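You operate a simulated robot arm through the tools that you are given. There is no shell and no other tool. Be economical: measure what you need, move in short steps, check, and stop when the job is done.

You are at the controls of a simulated robot arm. One attempt, no reset.

TASK
Fold the step stool and stand it in its cradle.
Fine: slide the yellow latch down to free the legs, and up again once it stands there. Where these are worked on the way, their far stop is far enough and under half their travel is too little: stool latch.

The check looks at the end state, three seconds after you hand in, the way a careful person would. Anything else that was tipped, shoved, dropped, spilled or broken makes it a failure. Flat cloth is picked up by pressing the open fingertips on it (5 to 10 N) and closing them slowly along it; thin cloth reads only 2 to 8 mm in the jaws.

THE ROBOT
A 6-joint arm with a two-finger parallel gripper, fixed in place. Base frame: the origin is at the foot of the arm, x ahead of it, y to its left, z up. Readings come in mm, degrees, newtons and seconds.
With the tool pointing down near the work surface it reaches from about 140 to 500 mm from the base axis. Its first joint turns from -166.0 to 166.0 degrees. Payload 4.1 kg.
Tool frame: the origin (TCP) lies between the finger pads and is the grasp point; the fingertips stand 23 mm ahead of it; z points along the fingers, y is the line along which they close. The gripper opens to 94 mm. The fingers are 38 mm wide and 10 mm thick; the gripper's body (54 by 96 mm) begins 39 mm behind the TCP.
Orientation is told as [roll, pitch, yaw] about the base's x, y, z axes, in that order, counted from this pose: with the fingers straight down and closing along the base's y, the tool's x points along the base's -x, its y along +y and its z along -z.

THE INTERFACE
- The arm moves only by the tool send_rows. Its argument "targets" is one flat list of numbers, 7 for each row, row after row: the shift along the tool's x, y, z in mm, then the turn, a rotation vector about the tool's x, y, z in degrees, then the finger opening in mm, from 0 to 94. In form: [tx, ty, tz, ax, ay, az, jaw, tx, ty, tz, ax, ay, az, jaw, ...]. A call has 1 to 20 rows; each row is the pose to reach, as a shift and turn from the pose commanded when the call began, along the tool's axes at that moment. Rows are played at 5 a second. More than 50 mm and 8.6 degrees between two rows, or a gripper value outside its range, and nothing of the call is played. A pose out of reach is approached as far as the arm can. The call stops where the force on the tool passes 40 N (or 10 N more than at its start, if that is more) or the arm is blocked; 0.2 s more then pass. Each finger travels about 45 mm/s and halts on what it meets, pressing with about 26 N; the grip force reading is that of the motor and also rises with nothing between the fingers. The clock runs only during rows and for 0.2 s after the last one: add rows that repeat a pose to give the fingers time. The reply holds the time, the measured pose of the TCP, the force on the tool along the base axes, the opening and the grip force, in the units named above and with some noise, with the torque about the TCP (base axes, N m) and any sound that the robot's microphone picked up.
- Cameras (640 x 400 px; columns grow to the right, rows downward): "scene" is fixed at [216.4, 641.2, 1078.6]; the picture's right is [-0.94, -0.35, 0.00], its down [-0.12, 0.31, -0.94] and it looks along [0.33, -0.88, -0.33] (base axes); focal length 318 px, centre (320, 200). "wrist" rides on the gripper at [86, 16, -74] in the tool frame; the picture's right is [-0.18, 0.98, 0.00], its down [-0.58, -0.11, -0.81] and it looks along [-0.79, -0.15, 0.59] (tool axes); focal length 243 px, centre (320, 200). There is no depth. A picture from a camera that has moved, and an enlarged one, comes with that camera's place and axes in the base frame and with its lens. The place of the scene camera against the robot may be out by one fixed shift of up to 18 mm in any direction.
- grab_frame(camera): a new picture of that camera. The clock stands still meanwhile.
- move_column(by): slides the trunk up (or, below 0, down) by that many mm; the arm rides with it, the base frame stays. It gives what a move gives, with no picture.
- enlarge(camera, box): a new picture of the part [left, top, right, bottom] of that camera's present view, enlarged. The clock stands still meanwhile.
- sign_off(): hands the job in; it is judged then, once.

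Work in short steps. Places have to be worked out from the pictures, the camera data and where the tool is seen: move nearer, look again, correct. Check each grasp and each placing, and mend what went wrong. You have 120 turns and 68 pictures in all, those below and enlarged ones among them. Open the gripper and draw the arm clear of the work before you hand the job in, unless the task says otherwise; then end with one line.

The tools are called after "Call:" as a command line: name --argument value ..., lists and objects as JSON in quotes. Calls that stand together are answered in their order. send_rows: Moves the arm, as the interface text tells. Its arguments: {"type":"object","properties":{"targets":{"type":"array"}},"required":["targets"]} The other tools are called the same way: move_column (by) slides the trunk up or down; grab_frame (camera) takes a picture; enlarge (camera, box) takes an enlarged picture of a part of a camera's view; sign_off () hands the job in.

At the start:

```text
time: 0.0
eef_pos: [191.9, -311.1, 970.6]
orientation: [0.0, 0.0, 0.1]
contact_force: [0.2, -0.2, 0.9]
moment: [0.01, -0.02, -0.01]
finger_gap: 93.9
gripper_force: 0.1
trunk travel left (down, up): [-300.0, 290.0]
```

scene: 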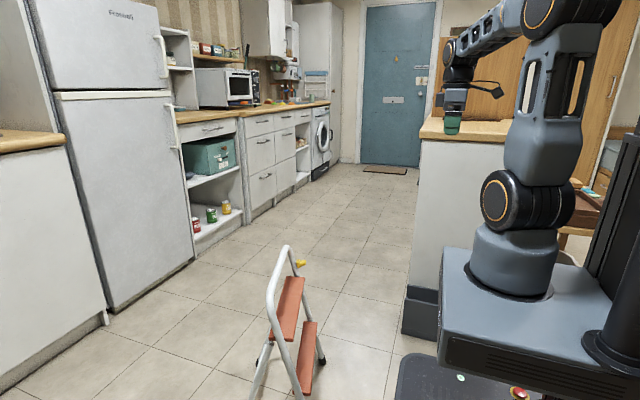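
wrist: 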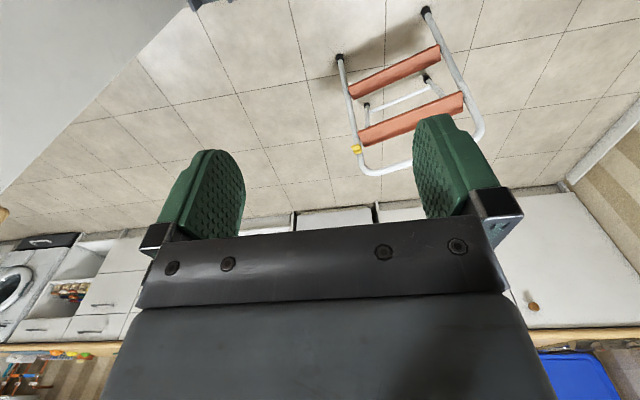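

I start by inspecting the stool and looking for the cradle in enlarged views.

Call:
enlarge --camera "scene" --box '[220, 230, 460, 400]'

Call:
enlarge --camera "wrist" --box '[290, 0, 530, 190]'

```text
2.35 times, centred on (340, 315) of scene
camera zoom: at [216.4, 641.2, 1078.6], right [-0.94, -0.35, 0.0], down [-0.12, 0.31, -0.94], along [0.33, -0.88, -0.33], focal length 749 px, centre (273, -71)
```

zoom: 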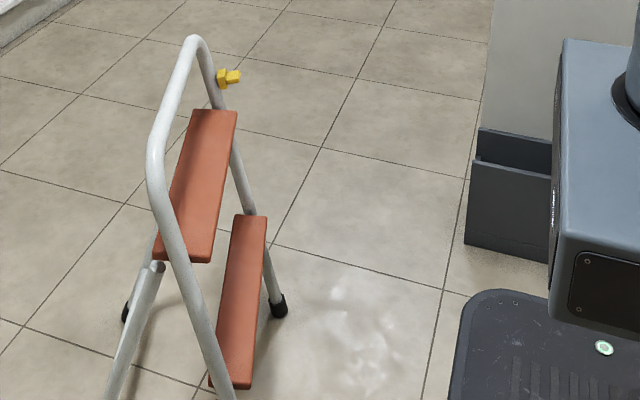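

```text
2.11 times, centred on (410, 95) of wrist
camera zoom: at [105.2, -294.1, 1045.8], right [0.18, 0.98, 0.0], down [0.58, -0.11, 0.81], along [0.79, -0.15, -0.59], focal length 511 px, centre (130, 421)
```

zoom: 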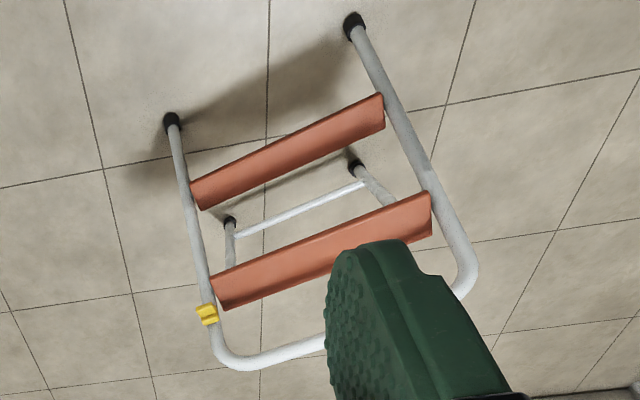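

The grey slotted box at about y −610…−720, x<275 looks like the cradle. I yaw the tool −90° so that the wrist camera looks toward it.

Call:
send_rows --targets '[0, 8, 0, 0, 0, 8, 94, 0, 16, 0, 0, 0, 16, 94, 0, 24, 0, 0, 0, 24, 94, 0, 32, 0, 0, 0, 32, 94, 0, 40, 0, 0, 0, 40, 94, 0, 48, 0, 0, 0, 48, 94, 0, 56, 0, 0, 0, 56, 94, 0, 64, 0, 0, 0, 64, 94, 0, 72, 0, 0, 0, 72, 94, 0, 80, 0, 0, 0, 80, 94, 0, 80, 0, 0, 0, 88, 94, 0, 80, 0, 0, 0, 90, 94]'

Call:
grab_frame --camera "wrist"

```text
time: 2.6
eef_pos: [192.4, -230.2, 970.1]
orientation: [0.0, 0.0, -90.1]
contact_force: [-0.1, -0.3, 0.5]
moment: [-0.01, 0.02, 0.0]
finger_gap: 94.0
gripper_force: 0.1
trunk travel left (down, up): [-300.0, 290.0]
```

```text
63 pictures are left
camera wrist: at [207.7, -143.6, 1045.7], right [0.98, -0.19, 0.0], down [-0.11, -0.58, 0.81], along [-0.15, -0.79, -0.59], focal length 243 px, centre (320, 200)
```

wrist: 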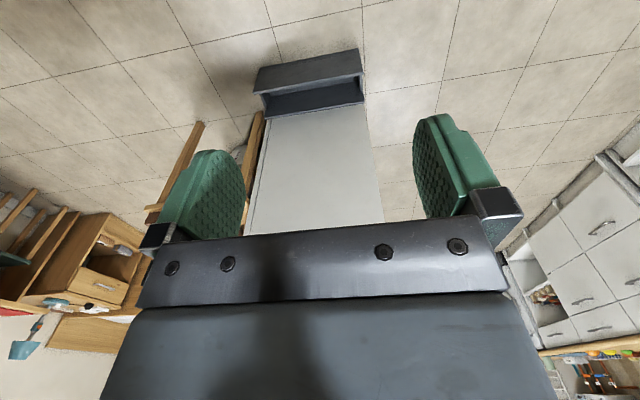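

Call:
enlarge --camera "wrist" --box '[230, 30, 390, 130]'

```text
4.00 times, centred on (310, 80) of wrist
camera zoom: at [207.7, -143.6, 1045.7], right [0.98, -0.19, 0.0], down [-0.11, -0.58, 0.81], along [-0.15, -0.79, -0.59], focal length 970 px, centre (360, 680)
```

zoom: 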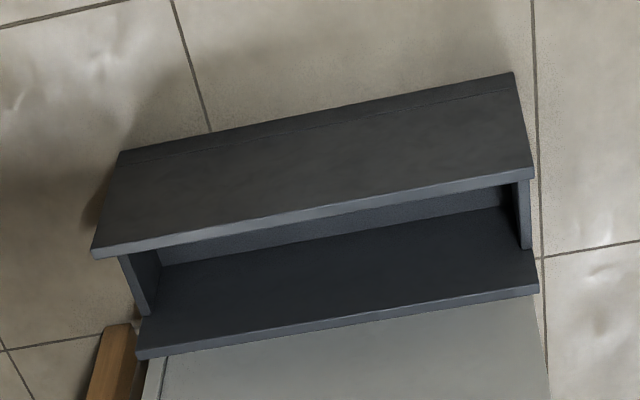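

The cradle: slot along x from about −125 to 270, y −591…−682, walls about 198 high. Now I yaw back, then lower the trunk and go nearer to the stool.

Call:
send_rows --targets '[0, 0, 0, 0, 0, -8, 94, 0, 0, 0, 0, 0, -16, 94, 0, 0, 0, 0, 0, -24, 94, 0, 0, 0, 0, 0, -32, 94, 0, 0, 0, 0, 0, -40, 94, 0, 0, 0, 0, 0, -48, 94, 0, 0, 0, 0, 0, -56, 94, 0, 0, 0, 0, 0, -64, 94, 0, 0, 0, 0, 0, -68, 94]'

Call:
move_column --by -200

Call:
grab_frame --camera "wrist"

Call:
grab_frame --camera "scene"

```text
time: 4.6
eef_pos: [193.2, -229.8, 970.7]
orientation: [0.0, 0.0, -21.9]
contact_force: [0.0, -0.6, -0.2]
moment: [-0.02, -0.01, 0.04]
finger_gap: 94.2
gripper_force: 0.1
trunk travel left (down, up): [-300.0, 290.0]
```

```text
time: 6.8
eef_pos: [191.9, -230.1, 770.9]
orientation: [0.1, 0.0, -22.0]
contact_force: [0.1, -0.8, 0.3]
moment: [-0.01, -0.04, -0.03]
finger_gap: 94.1
gripper_force: 0.0
trunk travel left (down, up): [-100.0, 490.0]
```

```text
61 pictures are left
camera wrist: at [117.3, -182.7, 846.1], right [0.54, 0.84, 0.0], down [0.5, -0.32, 0.81], along [0.68, -0.43, -0.59], focal length 243 px, centre (320, 200)
```

wrist: 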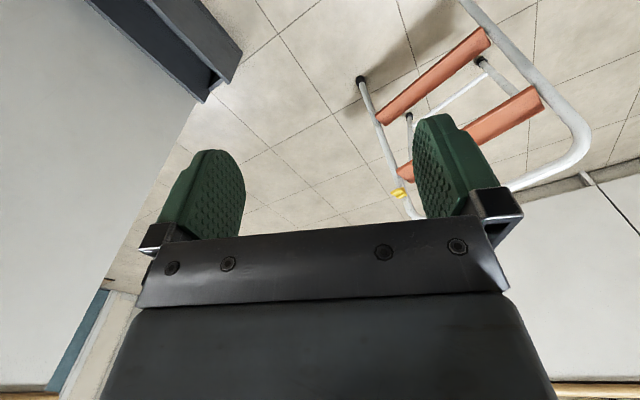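

```text
60 pictures are left
```

scene: 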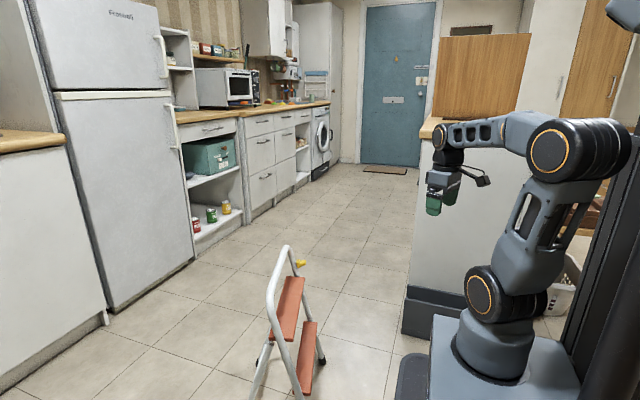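

The latch again triangulates to about (630,−275,475). I pitch the tool 48° forward and move closer for a better look.

Call:
send_rows --targets '[-35, 14, 16, 0, -6, 0, 60, -70, 28, 32, 0, -12, 0, 20, -105, 42, 48, 0, -18, 0, 0, -140, 56, 65, 0, -24, 0, 0, -175, 70, 80, 0, -30, 0, 0, -210, 84, 95, 0, -36, 0, 0, -245, 98, 112, 0, -42, 0, 0, -265, 98, 130, 0, -48, 0, 0]'

Call:
grab_frame --camera "wrist"

```text
time: 8.6
eef_pos: [469.6, -233.7, 646.4]
orientation: [0.2, -46.3, -21.9]
contact_force: [1.2, 0.2, 0.9]
moment: [0.03, -0.03, -0.02]
finger_gap: 0.1
gripper_force: 26.1
out of reach, approached as far as the arm can: row 8
trunk travel left (down, up): [-100.0, 490.0]
```

```text
59 pictures are left
camera wrist: at [369.0, -177.8, 636.2], right [0.48, 0.87, 0.14], down [-0.21, -0.04, 0.98], along [0.85, -0.5, 0.16], focal length 243 px, centre (320, 200)
```

wrist: 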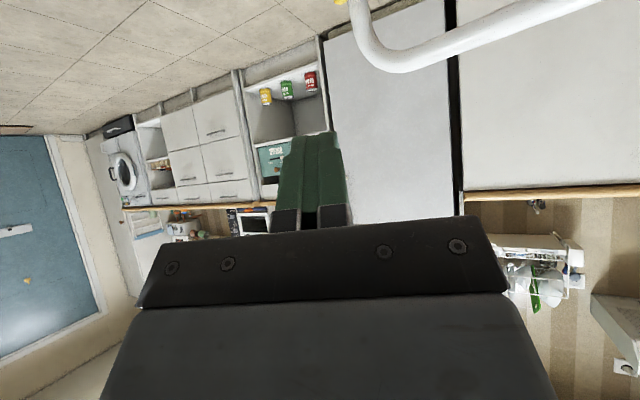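

The arm reports a reach limit here, and the wrist camera sits below when pitched. I check the arm's shape in the scene.

Call:
grab_frame --camera "scene"

```text
58 pictures are left
```

scene: 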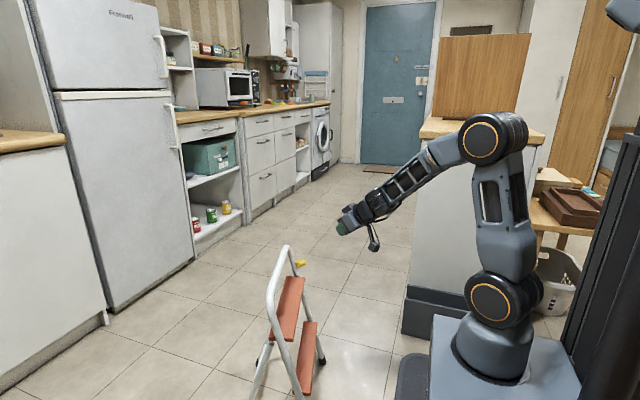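

The tool hit a wrist limit (aligned with the forearm), not a true reach limit. I reduce the pitch to 20° and then yaw to +17° so the finger plane lines up with the stool's depth axis.

Call:
send_rows --targets '[-10, 0, -10, 0, 7, 0, 0, -20, 0, -20, 0, 14, 0, 0, -29, 0, -28, 0, 20, 0, 0, -29, 0, -28, 0, 26, 0, 0]'

Call:
send_rows --targets '[0, 0, 0, -2.7, 0, -7.5, 0, 0, 0, 0, -5.5, 0, -15, 0, 0, 0, 0, -8.2, 0, -22.6, 0, 0, 0, 0, -11, 0, -30.1, 0, 0, 0, 0, -13.3, 0, -36.6, 0]'

Call:
grab_frame --camera "wrist"

```text
time: 9.6
eef_pos: [468.0, -234.4, 686.6]
orientation: [0.0, -21.9, -22.0]
contact_force: [0.3, -0.3, -0.7]
moment: [-0.01, -0.01, 0.03]
finger_gap: 0.0
gripper_force: 25.8
out of reach, approached as far as the arm can: row 1
trunk travel left (down, up): [-100.0, 490.0]
```

```text
time: 10.8
eef_pos: [469.2, -234.3, 686.3]
orientation: [-1.4, -21.6, 17.4]
contact_force: [-0.2, 0.0, -0.6]
moment: [0.01, -0.02, -0.01]
finger_gap: 0.2
gripper_force: 26.6
trunk travel left (down, up): [-100.0, 490.0]
```

```text
57 pictures are left
camera wrist: at [359.6, -249.7, 725.0], right [-0.12, 0.99, 0.05], down [0.26, -0.01, 0.97], along [0.96, 0.13, -0.26], focal length 243 px, centre (320, 200)
```

wrist: 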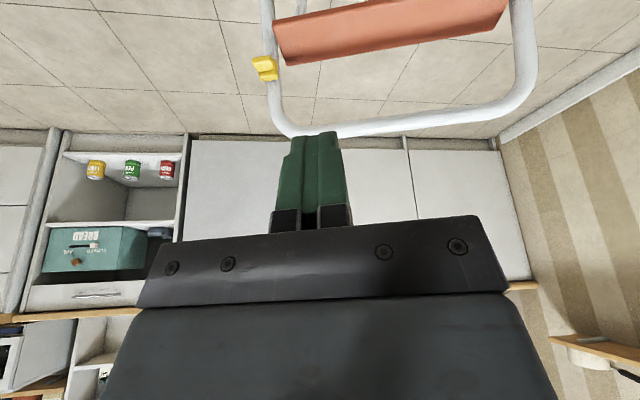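

Call:
enlarge --camera "wrist" --box '[230, 0, 390, 140]'

Call:
enlarge --camera "scene" --box '[260, 235, 360, 305]'

```text
2.86 times, centred on (310, 70) of wrist
camera zoom: at [359.6, -249.7, 725.0], right [-0.12, 0.99, 0.05], down [0.26, -0.01, 0.97], along [0.96, 0.13, -0.26], focal length 693 px, centre (349, 571)
```

zoom: 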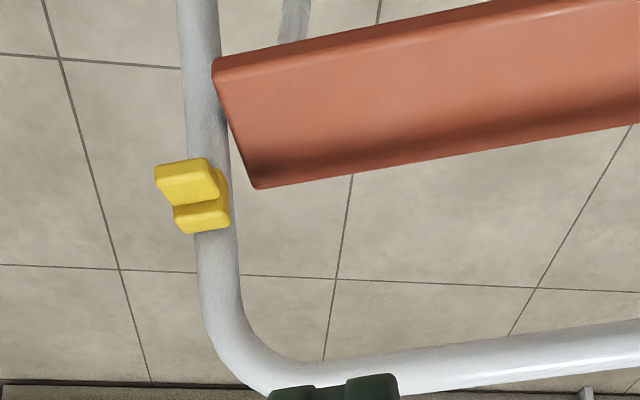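

```text
5.71 times, centred on (310, 270) of scene
camera zoom: at [216.4, 641.2, 1078.6], right [-0.94, -0.35, 0.0], down [-0.12, 0.31, -0.94], along [0.33, -0.88, -0.33], focal length 1819 px, centre (377, -200)
```

zoom: 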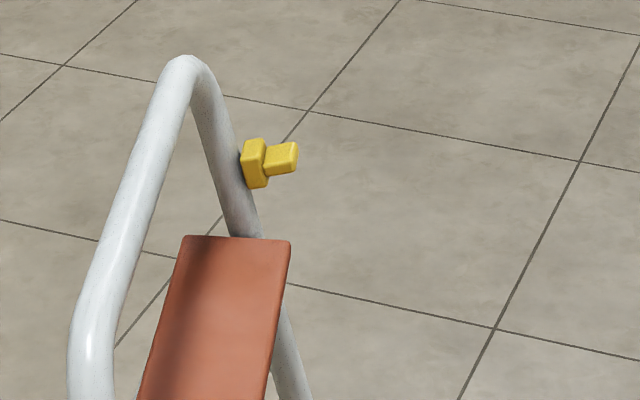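

The latch is a yellow knob on the front face of the right leg, with its tip near (620,−279,475). I move the closed fingertips to a spot about 70 mm above it for another view.

Call:
send_rows --targets '[-18, -22, 37, 0, 0, 0, 0, -36, -44, 74, 0, 0, 0, 0, -54, -66, 111, 0, 0, 0, 0, -71, -87, 147, 0, 0, 0, 0]'

Call:
enlarge --camera "wrist" --box '[230, 0, 390, 140]'

Call:
enlarge --camera "scene" --box '[260, 225, 360, 295]'

```text
time: 11.8
eef_pos: [613.2, -287.0, 578.8]
orientation: [-1.4, -21.6, 17.4]
contact_force: [-0.5, -0.5, 0.6]
moment: [-0.03, 0.01, 0.02]
finger_gap: 0.0
gripper_force: 26.1
trunk travel left (down, up): [-100.0, 490.0]
```

```text
2.86 times, centred on (310, 70) of wrist
camera zoom: at [502.6, -301.8, 616.5], right [-0.12, 0.99, 0.04], down [0.26, -0.01, 0.97], along [0.96, 0.13, -0.26], focal length 693 px, centre (349, 571)
```

zoom: 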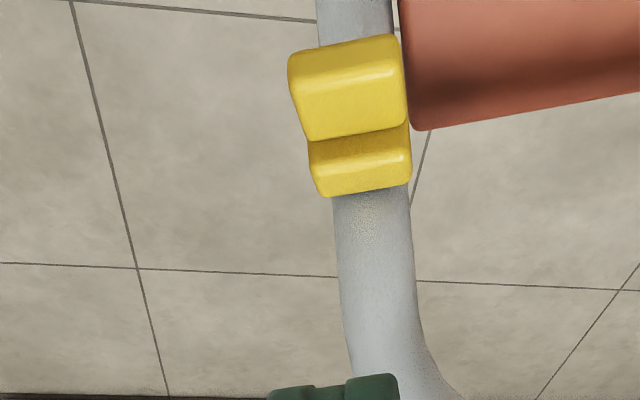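

```text
5.71 times, centred on (310, 260) of scene
camera zoom: at [216.4, 641.2, 1078.6], right [-0.94, -0.35, 0.0], down [-0.12, 0.31, -0.94], along [0.33, -0.88, -0.33], focal length 1819 px, centre (377, -143)
```

zoom: 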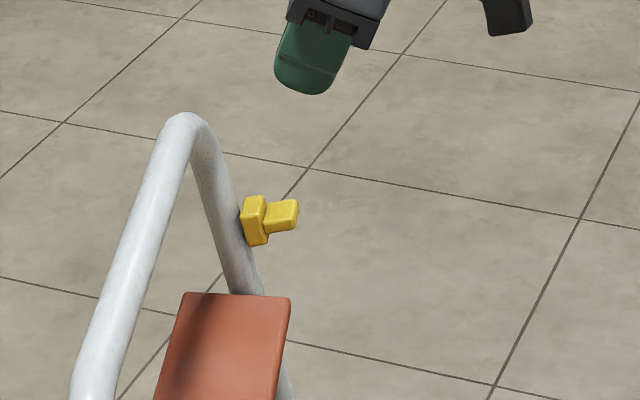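

Two wrist views put the knob's front top edge at about (628,−280,467). I go down to just above it with a 12 mm forward correction.

Call:
send_rows --targets '[-5, 2, 20, 0, 0, 0, 0, 6, 2, 45, 0, 0, 0, 0, 18, 2, 78, 0, 0, 0, 0]'

Call:
enlarge --camera "scene" --box '[260, 225, 360, 295]'

Call:
enlarge --camera "wrist" --box '[230, 0, 390, 140]'

```text
time: 12.6
eef_pos: [621.1, -283.1, 496.4]
orientation: [-1.4, -21.6, 17.4]
contact_force: [-0.5, -0.2, 0.8]
moment: [0.02, -0.03, 0.0]
finger_gap: 0.2
gripper_force: 25.9
trunk travel left (down, up): [-100.0, 490.0]
```

```text
5.71 times, centred on (310, 260) of scene
camera zoom: at [216.4, 641.2, 1078.6], right [-0.94, -0.35, 0.0], down [-0.12, 0.31, -0.94], along [0.33, -0.88, -0.33], focal length 1819 px, centre (377, -143)
```

zoom: 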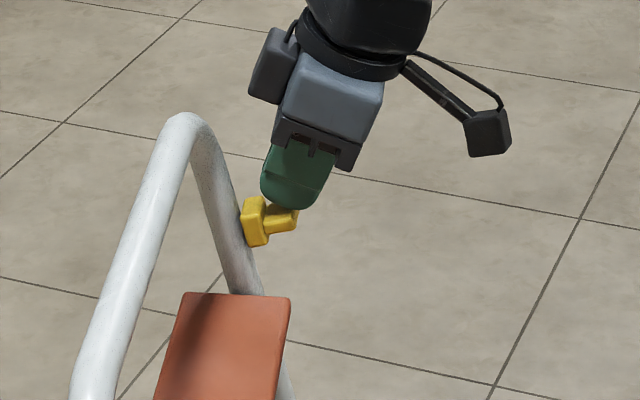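

```text
2.86 times, centred on (310, 70) of wrist
camera zoom: at [512.3, -298.3, 535.8], right [-0.12, 0.99, 0.05], down [0.26, -0.01, 0.97], along [0.96, 0.13, -0.26], focal length 693 px, centre (349, 571)
```

zoom: 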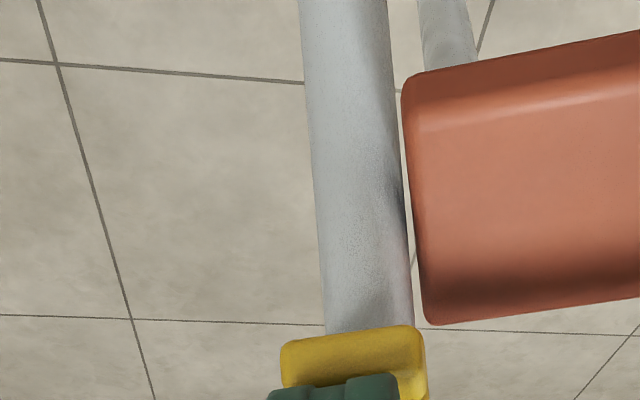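

The fingertips are right over the knob. I push down along the leg in 5 mm rows; the force stop limits it.

Call:
send_rows --targets '[2.6, 0, 4.3, 0, 0, 0, 0, 5.2, 0, 8.6, 0, 0, 0, 0, 7.7, 0, 12.8, 0, 0, 0, 0, 10.3, 0, 17.1, 0, 0, 0, 0, 12.9, 0, 21.4, 0, 0, 0, 0, 15.5, 0, 25.7, 0, 0, 0, 0]'

Call:
enlarge --camera "scene" --box '[260, 225, 360, 295]'

```text
time: 14.0
eef_pos: [616.1, -283.8, 469.3]
orientation: [-1.4, -21.6, 17.4]
contact_force: [-0.5, 0.1, 0.0]
moment: [-0.04, 0.03, 0.04]
finger_gap: 0.0
gripper_force: 26.4
trunk travel left (down, up): [-100.0, 490.0]
```

```text
5.71 times, centred on (310, 260) of scene
camera zoom: at [216.4, 641.2, 1078.6], right [-0.94, -0.35, 0.0], down [-0.12, 0.31, -0.94], along [0.33, -0.88, -0.33], focal length 1819 px, centre (377, -143)
```

zoom: 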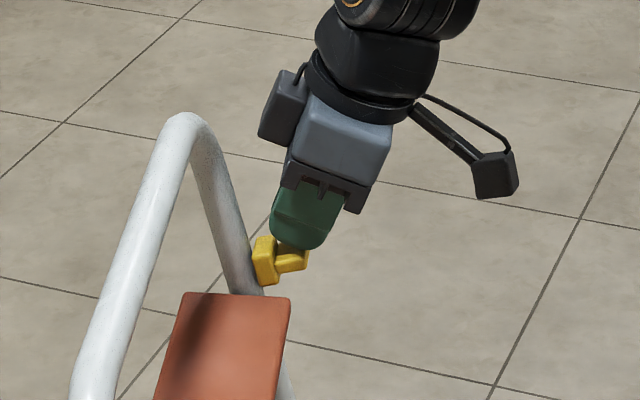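

The latch slid with the fingers (about 24 mm), with no stop felt yet. I continue until the end stop.

Call:
send_rows --targets '[2.6, 0, 4.3, 0, 0, 0, 0, 5.2, 0, 8.6, 0, 0, 0, 0, 7.7, 0, 12.8, 0, 0, 0, 0, 10.3, 0, 17.1, 0, 0, 0, 0, 12.9, 0, 21.4, 0, 0, 0, 0, 15.5, 0, 25.7, 0, 0, 0, 0]'

Call:
enlarge --camera "scene" --box '[240, 225, 360, 309]'

```text
time: 14.7
eef_pos: [618.0, -286.6, 468.5]
orientation: [-2.4, -22.5, 17.5]
contact_force: [-26.1, 7.8, 84.2]
moment: [0.13, -0.8, 0.29]
finger_gap: 0.0
gripper_force: 26.1
trunk travel left (down, up): [-100.0, 490.0]
stopped in row 3: the force on the tool passed its limit at 44 N (the readings are from after the stop); the commanded pose is now the measured one
```

```text
4.76 times, centred on (300, 267) of scene
camera zoom: at [216.4, 641.2, 1078.6], right [-0.94, -0.35, 0.0], down [-0.12, 0.31, -0.94], along [0.33, -0.88, -0.33], focal length 1516 px, centre (415, -119)
```

zoom: 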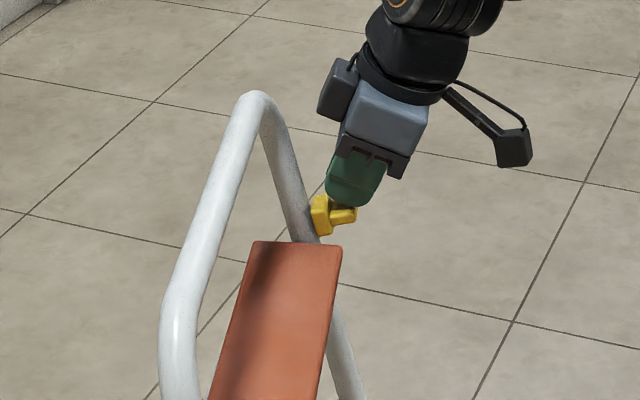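

The end stop is reached. I back off up and away from the leg and check that the latch stays down.

Call:
send_rows --targets '[-2, 0, -9, 0, 0, 0, 0, 0, 0, -30, 0, 0, 0, 0, 0, 0, -70, 0, 0, 0, 0, 0, 0, -115, 0, 0, 0, 0, 0, 0, -155, 0, 0, 0, 0]'

Call:
grab_frame --camera "wrist"

Call:
enlarge --camera "scene" --box '[220, 230, 380, 400]'

```text
time: 15.9
eef_pos: [558.6, -302.0, 604.0]
orientation: [-1.8, -21.9, 17.4]
contact_force: [-0.3, 0.1, -0.8]
moment: [-0.01, 0.0, 0.01]
finger_gap: 0.0
gripper_force: 26.0
trunk travel left (down, up): [-100.0, 490.0]
```

```text
48 pictures are left
camera wrist: at [449.0, -315.5, 642.1], right [-0.12, 0.99, 0.04], down [0.25, -0.01, 0.97], along [0.96, 0.13, -0.25], focal length 243 px, centre (320, 200)
```

wrist: 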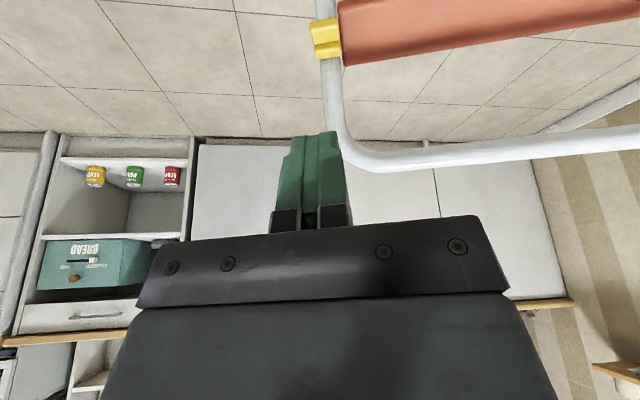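

```text
2.35 times, centred on (300, 315) of scene
camera zoom: at [216.4, 641.2, 1078.6], right [-0.94, -0.35, 0.0], down [-0.12, 0.31, -0.94], along [0.33, -0.88, -0.33], focal length 749 px, centre (367, -71)
```

zoom: 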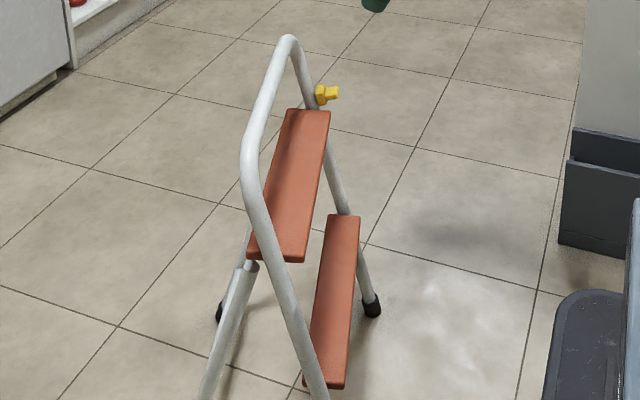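

The latch stays down. The hoop's top bar centre works out at about (634,−100,550), so I level the tool, turn it to close across the bar (yaw 107°), and go above it.

Call:
send_rows --targets '[-9, 0, -22, 0.5, 7.3, 0, 0, -18, 0, -44, 1, 14.6, 0, 0, -26, 0, -65, 1.8, 21.9, 0, 0]'

Call:
send_rows --targets '[-12, 15, 0, 0, 0, -8.2, 0, -24, 31, 0, 0, 0, -16.4, 0, -36, 46, 0, 0, 0, -24.6, 20, -48, 62, 0, 0, 0, -32.8, 40, -60, 77, 0, 0, 0, -41, 60, -73, 93, 0, 0, 0, -49.2, 70, -85, 108, 5, 0, 0, -57.4, 70, -97, 124, 12, 0, 0, -65.6, 70, -109, 139, 20, 0, 0, -73.8, 70, -121, 155, 26, 0, 0, -82, 70, -133, 170, 34, 0, 0, -89.6, 70]'

Call:
grab_frame --camera "wrist"

Call:
enlarge --camera "scene" --box '[220, 190, 380, 290]'

```text
time: 16.7
eef_pos: [558.3, -297.1, 675.3]
orientation: [-3.5, -0.1, 16.3]
contact_force: [0.9, 0.0, -0.5]
moment: [0.02, 0.01, 0.0]
finger_gap: 0.0
gripper_force: 26.3
trunk travel left (down, up): [-100.0, 490.0]
```

```text
time: 19.1
eef_pos: [638.0, -98.9, 631.2]
orientation: [-0.1, 3.4, 106.3]
contact_force: [0.0, 1.7, -0.3]
moment: [-0.02, 0.0, -0.01]
finger_gap: 70.1
gripper_force: 0.1
trunk travel left (down, up): [-100.0, 490.0]
```

```text
46 pictures are left
camera wrist: at [644.6, -183.5, 711.0], right [-1.0, -0.1, -0.01], down [-0.07, 0.63, 0.77], along [-0.07, 0.77, -0.64], focal length 243 px, centre (320, 200)
```

wrist: 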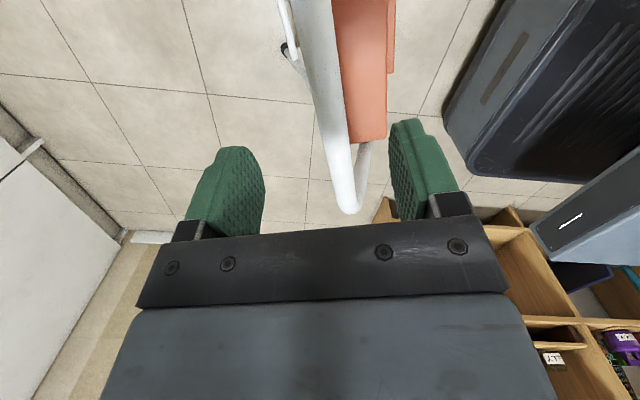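

```text
4.00 times, centred on (300, 240) of scene
camera zoom: at [216.4, 641.2, 1078.6], right [-0.94, -0.35, 0.0], down [-0.12, 0.31, -0.94], along [0.33, -0.88, -0.33], focal length 1273 px, centre (400, 40)
```

zoom: 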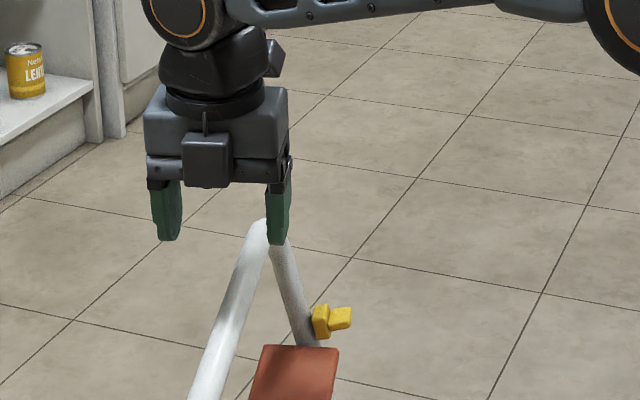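

The gripper sits about 9 mm too far beyond the bar. I correct that, level the tilt, and lower half-way to check.

Call:
send_rows --targets '[0, 9, 10, 0, -3.4, 0, 70, 0, 9, 30, 0, -3.4, 0, 70, 0, 9, 55, 0, -3.4, 0, 70]'

Call:
grab_frame --camera "wrist"

Call:
enlarge --camera "scene" --box '[220, 200, 380, 300]'

```text
time: 19.9
eef_pos: [631.6, -104.2, 575.5]
orientation: [-0.2, 0.0, 106.0]
contact_force: [0.6, -0.2, -0.8]
moment: [0.03, -0.01, 0.03]
finger_gap: 70.0
gripper_force: 0.2
trunk travel left (down, up): [-100.0, 490.0]
```

```text
44 pictures are left
camera wrist: at [639.5, -192.4, 650.6], right [-1.0, -0.09, 0.0], down [-0.06, 0.59, 0.81], along [-0.07, 0.8, -0.59], focal length 243 px, centre (320, 200)
```

wrist: 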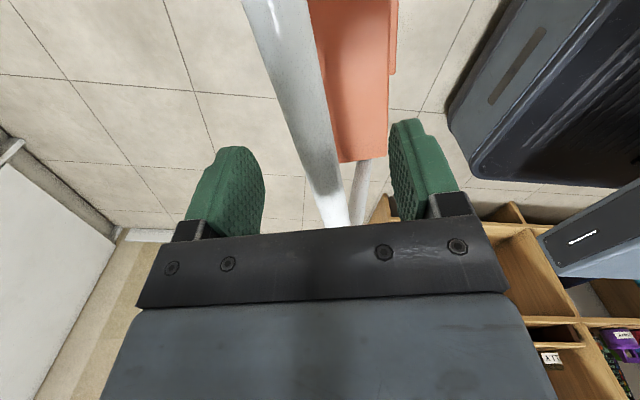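

```text
4.00 times, centred on (300, 250) of scene
camera zoom: at [216.4, 641.2, 1078.6], right [-0.94, -0.35, 0.0], down [-0.12, 0.31, -0.94], along [0.33, -0.88, -0.33], focal length 1273 px, centre (400, 0)
```

zoom: 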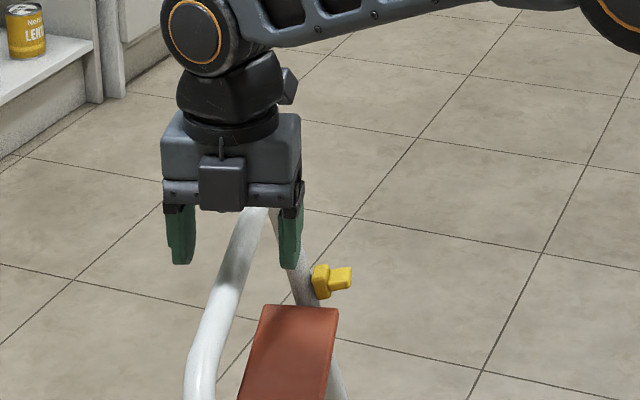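

The bar is between the fingers. I lower another 30 mm and close slowly.

Call:
send_rows --targets '[0, 0, 15, 0, 0, -1, 70, 0, -3, 31, 0, 0, -2, 70, 0, -3, 31, 0, 0, -2, 55, 0, -3, 31, 0, 0, -2, 40, 0, -3, 31, 0, 0, -2, 30, 0, -3, 31, 0, 0, -2, 20, 0, -3, 31, 0, 0, -2, 10, 0, -3, 31, 0, 0, -2, 5, 0, -3, 31, 0, 0, -2, 5]'

```text
time: 21.9
eef_pos: [634.9, -103.4, 544.4]
orientation: [-0.1, 0.0, 108.0]
contact_force: [0.6, 1.4, -0.6]
moment: [0.12, 0.0, -1.1]
finger_gap: 22.0
gripper_force: 25.9
trunk travel left (down, up): [-100.0, 490.0]
```

The fingers have the 22 mm tube. I lift slowly a little and check.

Call:
send_rows --targets '[0, 0, -5, 0, 0, 0, 0, 0, 0, -10, 0, 0, 0, 0, 0, 0, -15, 0, 0, 0, 0, 0, 0, -20, 0, 0, 0, 0, 0, 0, -25, 0, 0, 0, 0, 0, 0, -30, 0, 0, 0, 0, 0, 0, -35, 0, 0, 0, 0, 0, 0, -40, 0, 0, 0, 0, 0, 0, -40, 0, 0, 0, 0, 0, 0, -40, 0, 0, 0, 0]'

Call:
enlarge --camera "scene" --box '[160, 160, 480, 400]'

```text
time: 24.1
eef_pos: [634.5, -104.4, 583.7]
orientation: [0.0, 0.0, 108.0]
contact_force: [0.0, 0.4, -16.1]
moment: [0.08, -0.01, 0.01]
finger_gap: 21.5
gripper_force: 26.6
trunk travel left (down, up): [-100.0, 490.0]
```

```text
1.67 times, centred on (320, 280) of scene
camera zoom: at [216.4, 641.2, 1078.6], right [-0.94, -0.35, 0.0], down [-0.12, 0.31, -0.94], along [0.33, -0.88, -0.33], focal length 530 px, centre (320, 67)
```

zoom: 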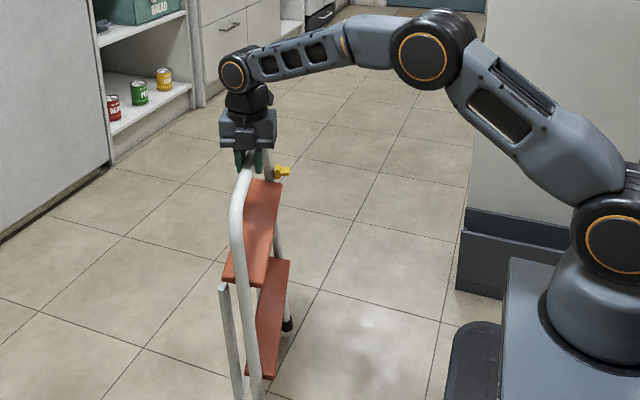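

The stool is lifted (16 N) and the rear legs swung in. I raise the column by 230 mm and look at it hanging.

Call:
move_column --by 120

Call:
move_column --by 120

Call:
grab_frame --camera "scene"

Call:
grab_frame --camera "wrist"

```text
time: 25.6
eef_pos: [634.9, -104.0, 702.6]
orientation: [0.0, 0.0, 107.9]
contact_force: [-1.0, -0.7, -16.4]
moment: [0.05, 0.01, -0.01]
finger_gap: 21.6
gripper_force: 25.9
trunk travel left (down, up): [-220.0, 370.0]
```

```text
time: 27.1
eef_pos: [635.2, -104.6, 823.5]
orientation: [0.0, 0.0, 108.1]
contact_force: [-0.1, -0.6, -18.0]
moment: [0.11, -0.03, 0.0]
finger_gap: 21.7
gripper_force: 25.7
trunk travel left (down, up): [-340.0, 250.0]
```

```text
41 pictures are left
```

scene: 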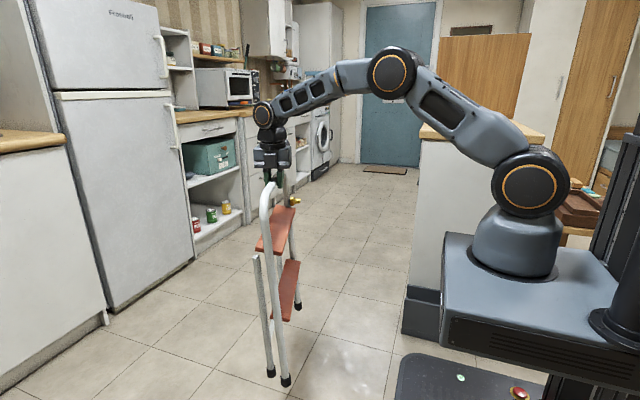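

```text
40 pictures are left
camera wrist: at [645.9, -191.8, 898.5], right [-0.99, -0.13, 0.0], down [-0.08, 0.59, 0.81], along [-0.1, 0.8, -0.59], focal length 243 px, centre (320, 200)
```

wrist: 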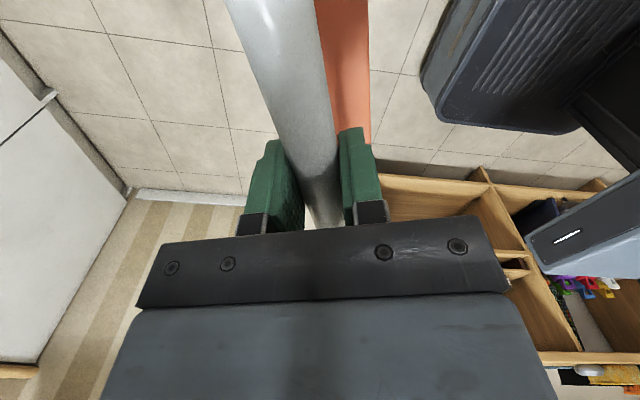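

Call:
enlarge --camera "scene" --box '[190, 140, 370, 400]'

```text
1.54 times, centred on (280, 270) of scene
camera zoom: at [216.4, 641.2, 1078.6], right [-0.94, -0.35, 0.0], down [-0.12, 0.31, -0.94], along [0.33, -0.88, -0.33], focal length 490 px, centre (382, 92)
```

zoom: 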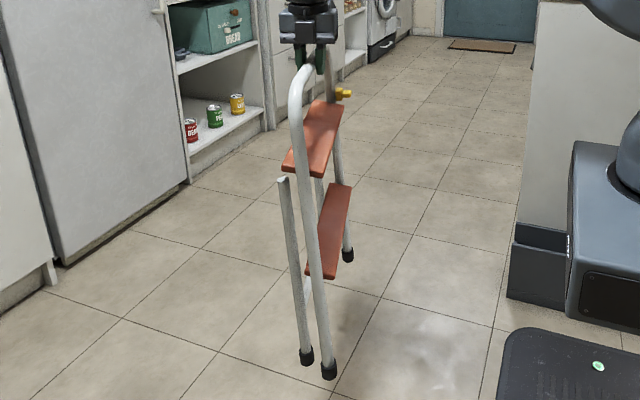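

The folded stool hangs nearly vertical and thin enough for the slot. I swing it slowly to a staging point at (500,−350) while yawing to 0° so the bar lies along x.

Call:
send_rows --targets '[3, 3, 0, 0, 0, 1.5, 0, 10, 11, 0, 0, 0, 5, 0, 20, 22, 0, 0, 0, 11, 0, 31, 33, 0, 0, 0, 17, 0, 42, 45, 0, 0, 0, 23.5, 0, 53, 56, 0, 0, 0, 30, 0, 64, 68, 0, 0, 0, 36.5, 0, 75, 80, 0, 0, 0, 43, 0, 87, 92, 0, 0, 0, 49.5, 0, 98, 104, 0, 0, 0, 56, 0, 110, 117, 0, 0, 0, 62.5, 0, 122, 130, 0, 0, 0, 69, 0, 134, 142, 0, 0, 0, 75.5, 0, 146, 155, 0, 0, 0, 82, 0, 158, 168, 0, 0, 0, 88.5, 0, 169, 180, 0, 0, 0, 95, 0, 179, 190, 0, 0, 0, 101, 0, 187, 199, 0, 0, 0, 105.5, 0, 192, 204, 0, 0, 0, 108, 0, 192, 204, 0, 0, 0, 108, 0]'

Call:
grab_frame --camera "scene"

Call:
grab_frame --camera "wrist"

```text
time: 31.3
eef_pos: [501.3, -349.7, 823.5]
orientation: [0.0, -0.1, 0.0]
contact_force: [0.2, 0.0, -17.0]
moment: [0.0, -0.06, 0.01]
finger_gap: 21.7
gripper_force: 26.4
trunk travel left (down, up): [-340.0, 250.0]
```

```text
38 pictures are left
```

scene: 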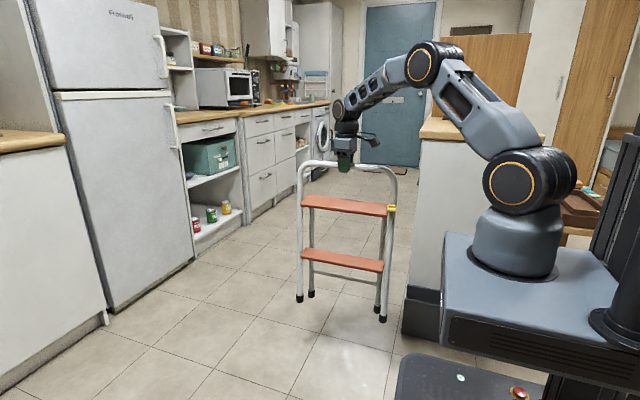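

```text
37 pictures are left
camera wrist: at [413.7, -333.7, 898.5], right [0.18, 0.98, 0.0], down [0.58, -0.11, 0.81], along [0.79, -0.15, -0.59], focal length 243 px, centre (320, 200)
```

wrist: 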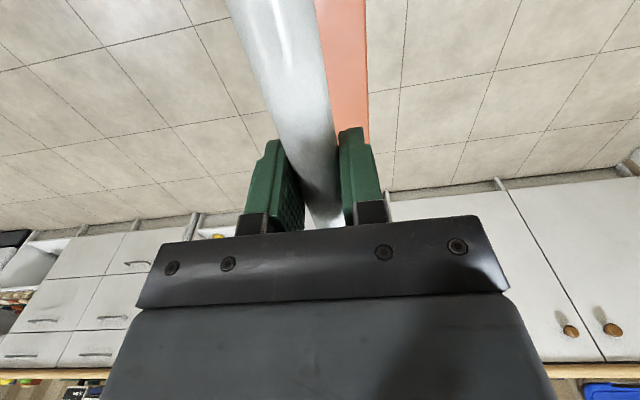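

Call:
enlarge --camera "scene" --box '[270, 140, 480, 345]'

```text
1.95 times, centred on (375, 242) of scene
camera zoom: at [216.4, 641.2, 1078.6], right [-0.94, -0.35, 0.0], down [-0.12, 0.31, -0.94], along [0.33, -0.88, -0.33], focal length 621 px, centre (213, 117)
```

zoom: 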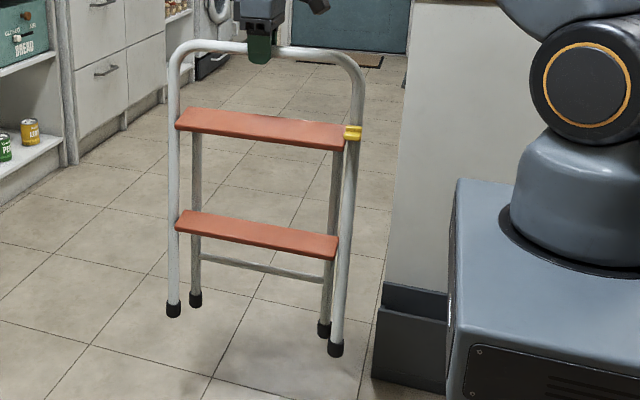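

Before approaching I check the countertop edge above the cradle for clearance.

Call:
enlarge --camera "scene" --box '[395, 105, 495, 175]'

```text
5.71 times, centred on (445, 140) of scene
camera zoom: at [216.4, 641.2, 1078.6], right [-0.94, -0.35, 0.0], down [-0.12, 0.31, -0.94], along [0.33, -0.88, -0.33], focal length 1819 px, centre (-394, 543)
```

zoom: 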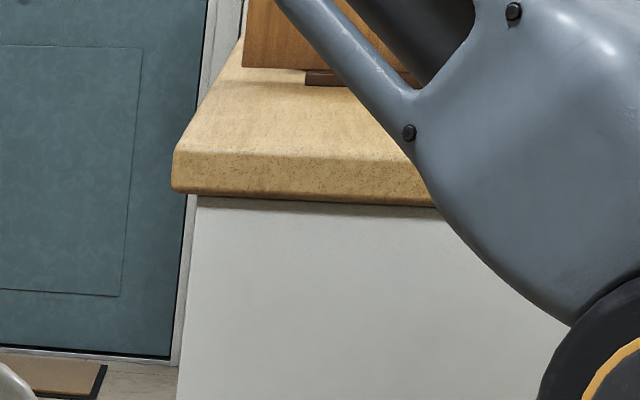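

The countertop overhangs the panel by about 20 mm. I move to (79,−540) in front of the cradle at the same height, where the wrist camera can also see the counter edge.

Call:
send_rows --targets '[4, -2, 0, 0, 0, 0, 0, 15, -7, 0, 0, 0, 0, 0, 35, -16, 0, 0, 0, 0, 0, 58, -26, 0, 0, 0, 0, 0, 83, -37, 0, 0, 0, 0, 0, 108, -49, 0, 0, 0, 0, 0, 134, -60, 0, 0, 0, 0, 0, 160, -72, 0, 0, 0, 0, 0, 186, -84, 0, 0, 0, 0, 0, 212, -95, 0, 0, 0, 0, 0, 238, -107, 0, 0, 0, 0, 0, 264, -119, 0, 0, 0, 0, 0, 290, -131, 0, 0, 0, 0, 0, 316, -142, 0, 0, 0, 0, 0, 342, -154, 0, 0, 0, 0, 0, 366, -165, 0, 0, 0, 0, 0, 388, -175, 0, 0, 0, 0, 0, 406, -183, 0, 0, 0, 0, 0, 418, -188, 0, 0, 0, 0, 0, 422, -190, 0, 0, 0, 0, 0]'

Call:
grab_frame --camera "scene"

Call:
grab_frame --camera "wrist"

```text
time: 35.5
eef_pos: [77.0, -540.2, 821.5]
orientation: [0.1, -0.1, 0.0]
contact_force: [0.2, -0.1, -17.1]
moment: [0.0, -0.07, 0.02]
finger_gap: 21.8
gripper_force: 26.2
trunk travel left (down, up): [-340.0, 250.0]
```

```text
34 pictures are left
```

scene: 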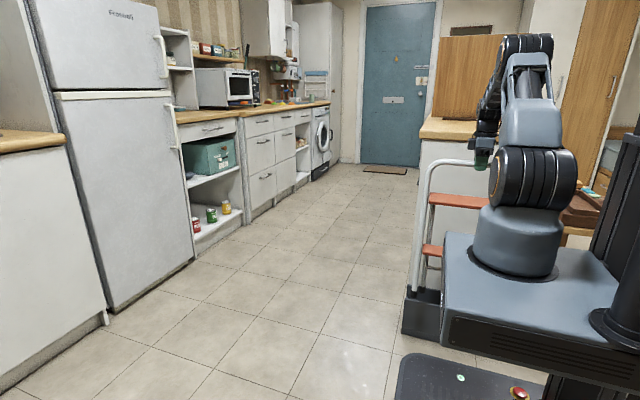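

```text
33 pictures are left
camera wrist: at [-10.0, -524.8, 896.5], right [0.18, 0.98, 0.0], down [0.58, -0.11, 0.81], along [0.79, -0.15, -0.59], focal length 243 px, centre (320, 200)
```

wrist: 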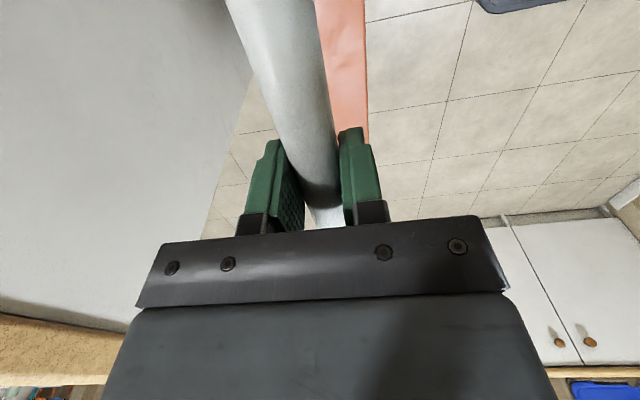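

The counter panel is near y −755 and its top edge near −735, so there is room for the gripper. I check the stool feet against the cradle in the scene.

Call:
enlarge --camera "scene" --box '[380, 150, 500, 350]'

```text
2.00 times, centred on (440, 250) of scene
camera zoom: at [216.4, 641.2, 1078.6], right [-0.94, -0.35, 0.0], down [-0.12, 0.31, -0.94], along [0.33, -0.88, -0.33], focal length 637 px, centre (80, 100)
```

zoom: 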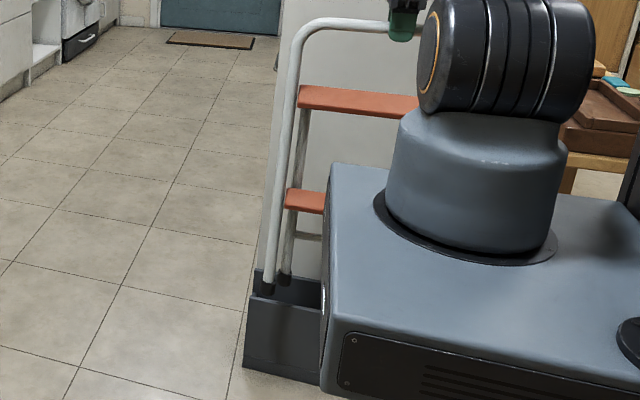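

The rear feet hang about 60 mm behind the front ones, which is tight for the slot. The grip friction may hold the front frame off plumb, so I try tilting the tool 4° about the bar to bring the front feet back.

Call:
send_rows --targets '[0, 0, 0, 1.3, 0, 0, 0, 0, 0, 0, 2.6, 0, 0, 0, 0, 0, 0, 4, 0, 0, 0, 0, 0, 0, 4, 0, 0, 0, 0, 0, 0, 4, 0, 0, 0]'

Call:
enlarge --camera "scene" --box '[395, 250, 455, 350]'

```text
time: 36.7
eef_pos: [79.2, -542.1, 821.1]
orientation: [-3.9, 0.0, 0.0]
contact_force: [0.6, 0.7, -17.2]
moment: [0.11, -0.06, 0.0]
finger_gap: 22.1
gripper_force: 26.4
trunk travel left (down, up): [-340.0, 250.0]
```

```text
4.00 times, centred on (425, 300) of scene
camera zoom: at [216.4, 641.2, 1078.6], right [-0.94, -0.35, 0.0], down [-0.12, 0.31, -0.94], along [0.33, -0.88, -0.33], focal length 1273 px, centre (-100, -200)
```

zoom: 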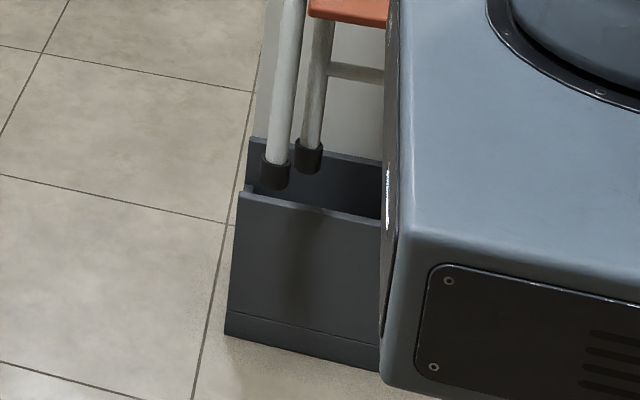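

The stool hangs at its natural balance; a closer measurement gives a feet spacing of only 35–47 mm, which fits. I level the tool, then move back slowly over the slot (TCP y −648).

Call:
send_rows --targets '[0, 0, 0, -2, 0, 0, 0, 0, 0, 0, -3.9, 0, 0, 0]'

Call:
send_rows --targets '[0, -3, 0, 0, 0, 0, 0, 0, -10, 0, 0, 0, 0, 0, 0, -20, 0, 0, 0, 0, 0, 0, -31, 0, 0, 0, 0, 0, 0, -43, 0, 0, 0, 0, 0, 0, -55, 0, 0, 0, 0, 0, 0, -67, 0, 0, 0, 0, 0, 0, -79, 0, 0, 0, 0, 0, 0, -90, 0, 0, 0, 0, 0, 0, -99, 0, 0, 0, 0, 0, 0, -104, 0, 0, 0, 0, 0, 0, -106, 0, 0, 0, 0, 0, 0, -106, 0, 0, 0, 0, 0, 0, -106, 0, 0, 0, 0, 0]'

Call:
enlarge --camera "scene" --box '[395, 250, 455, 350]'

Call:
grab_frame --camera "wrist"

```text
time: 37.3
eef_pos: [78.9, -541.2, 821.9]
orientation: [0.1, -0.2, 0.0]
contact_force: [0.6, 0.8, -16.5]
moment: [-0.08, -0.03, 0.03]
finger_gap: 21.9
gripper_force: 26.2
trunk travel left (down, up): [-340.0, 250.0]
```

```text
time: 40.3
eef_pos: [78.0, -647.1, 823.2]
orientation: [0.0, -0.2, 0.1]
contact_force: [-0.8, 0.2, -17.0]
moment: [0.01, -0.07, -0.01]
finger_gap: 21.9
gripper_force: 25.8
trunk travel left (down, up): [-340.0, 250.0]
```

```text
4.00 times, centred on (425, 300) of scene
camera zoom: at [216.4, 641.2, 1078.6], right [-0.94, -0.35, 0.0], down [-0.12, 0.31, -0.94], along [0.33, -0.88, -0.33], focal length 1273 px, centre (-100, -200)
```

zoom: 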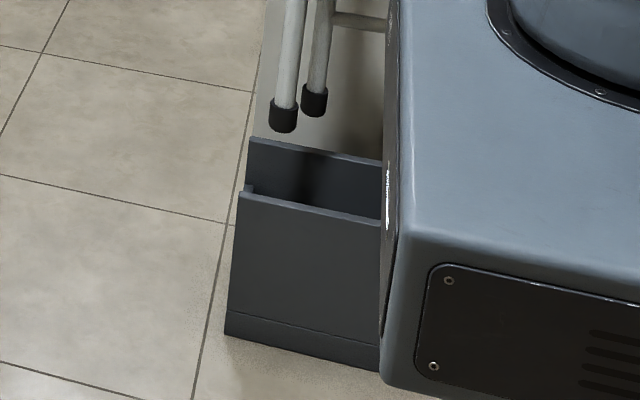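

```text
29 pictures are left
camera wrist: at [-8.9, -631.6, 897.5], right [0.18, 0.98, 0.0], down [0.58, -0.11, 0.81], along [0.79, -0.15, -0.59], focal length 243 px, centre (320, 200)
```

wrist: 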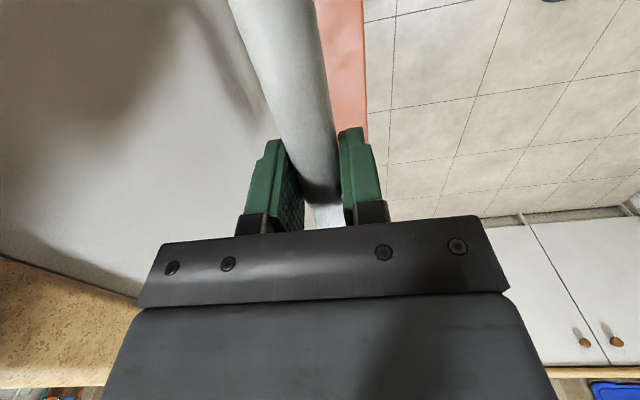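

The feet are over the slot (front ≈ −622, rear ≈ −667; slot −595…−687). I shift 3 mm forward, lower to just above the wall tops, and look again.

Call:
send_rows --targets '[0, 2, 5, 0, 0, 0, 0, 0, 3, 15, 0, 0, 0, 0, 0, 3, 27, 0, 0, 0, 0, 0, 3, 39, 0, 0, 0, 0, 0, 3, 50, 0, 0, 0, 0, 0, 3, 56, 0, 0, 0, 0, 0, 3, 58, 0, 0, 0, 0, 0, 3, 58, 0, 0, 0, 0, 0, 3, 58, 0, 0, 0, 0]'

Call:
enlarge --camera "scene" --box '[395, 250, 455, 350]'

```text
time: 42.3
eef_pos: [77.5, -643.2, 763.8]
orientation: [0.0, -0.1, 0.0]
contact_force: [-0.5, -0.3, -16.2]
moment: [-0.01, -0.04, 0.05]
finger_gap: 21.9
gripper_force: 26.1
trunk travel left (down, up): [-340.0, 250.0]
```

```text
4.00 times, centred on (425, 300) of scene
camera zoom: at [216.4, 641.2, 1078.6], right [-0.94, -0.35, 0.0], down [-0.12, 0.31, -0.94], along [0.33, -0.88, -0.33], focal length 1273 px, centre (-100, -200)
```

zoom: 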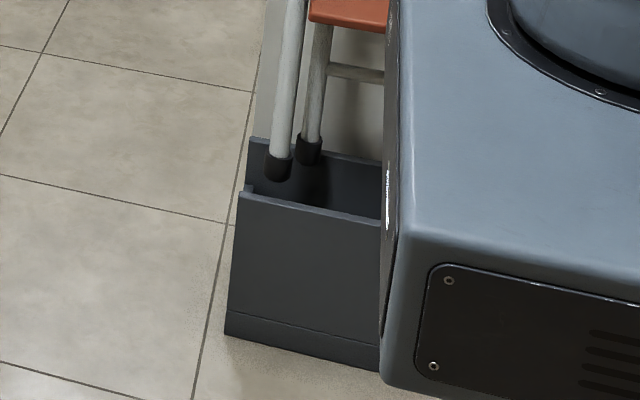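

The front foot is close to the front wall, so I shift 5 mm back and lower gently 40 mm into the slot with the force watched.

Call:
send_rows --targets '[0, -5, 0, 0, 0, 0, 0, 0, -5, 4, 0, 0, 0, 0, 0, -5, 9, 0, 0, 0, 0, 0, -5, 15, 0, 0, 0, 0, 0, -5, 21, 0, 0, 0, 0, 0, -5, 27, 0, 0, 0, 0, 0, -5, 33, 0, 0, 0, 0, 0, -5, 38, 0, 0, 0, 0, 0, -5, 40, 0, 0, 0, 0]'

Call:
enlarge --camera "scene" --box '[395, 230, 455, 330]'

```text
time: 44.3
eef_pos: [78.8, -649.3, 724.5]
orientation: [-0.1, -0.1, 0.0]
contact_force: [-0.9, 0.4, -17.7]
moment: [-0.01, -0.01, 0.01]
finger_gap: 21.9
gripper_force: 26.3
trunk travel left (down, up): [-340.0, 250.0]
```

```text
4.00 times, centred on (425, 280) of scene
camera zoom: at [216.4, 641.2, 1078.6], right [-0.94, -0.35, 0.0], down [-0.12, 0.31, -0.94], along [0.33, -0.88, -0.33], focal length 1273 px, centre (-100, -120)
```

zoom: 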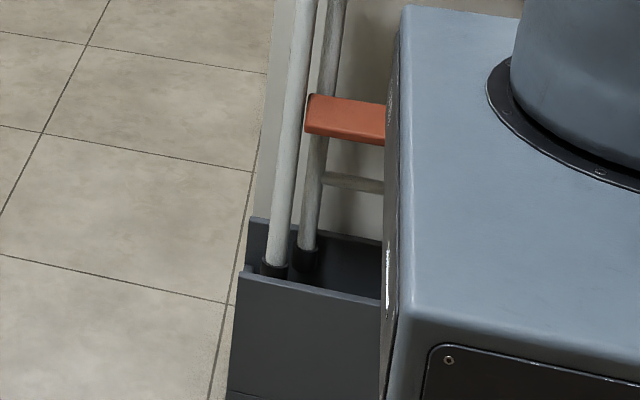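

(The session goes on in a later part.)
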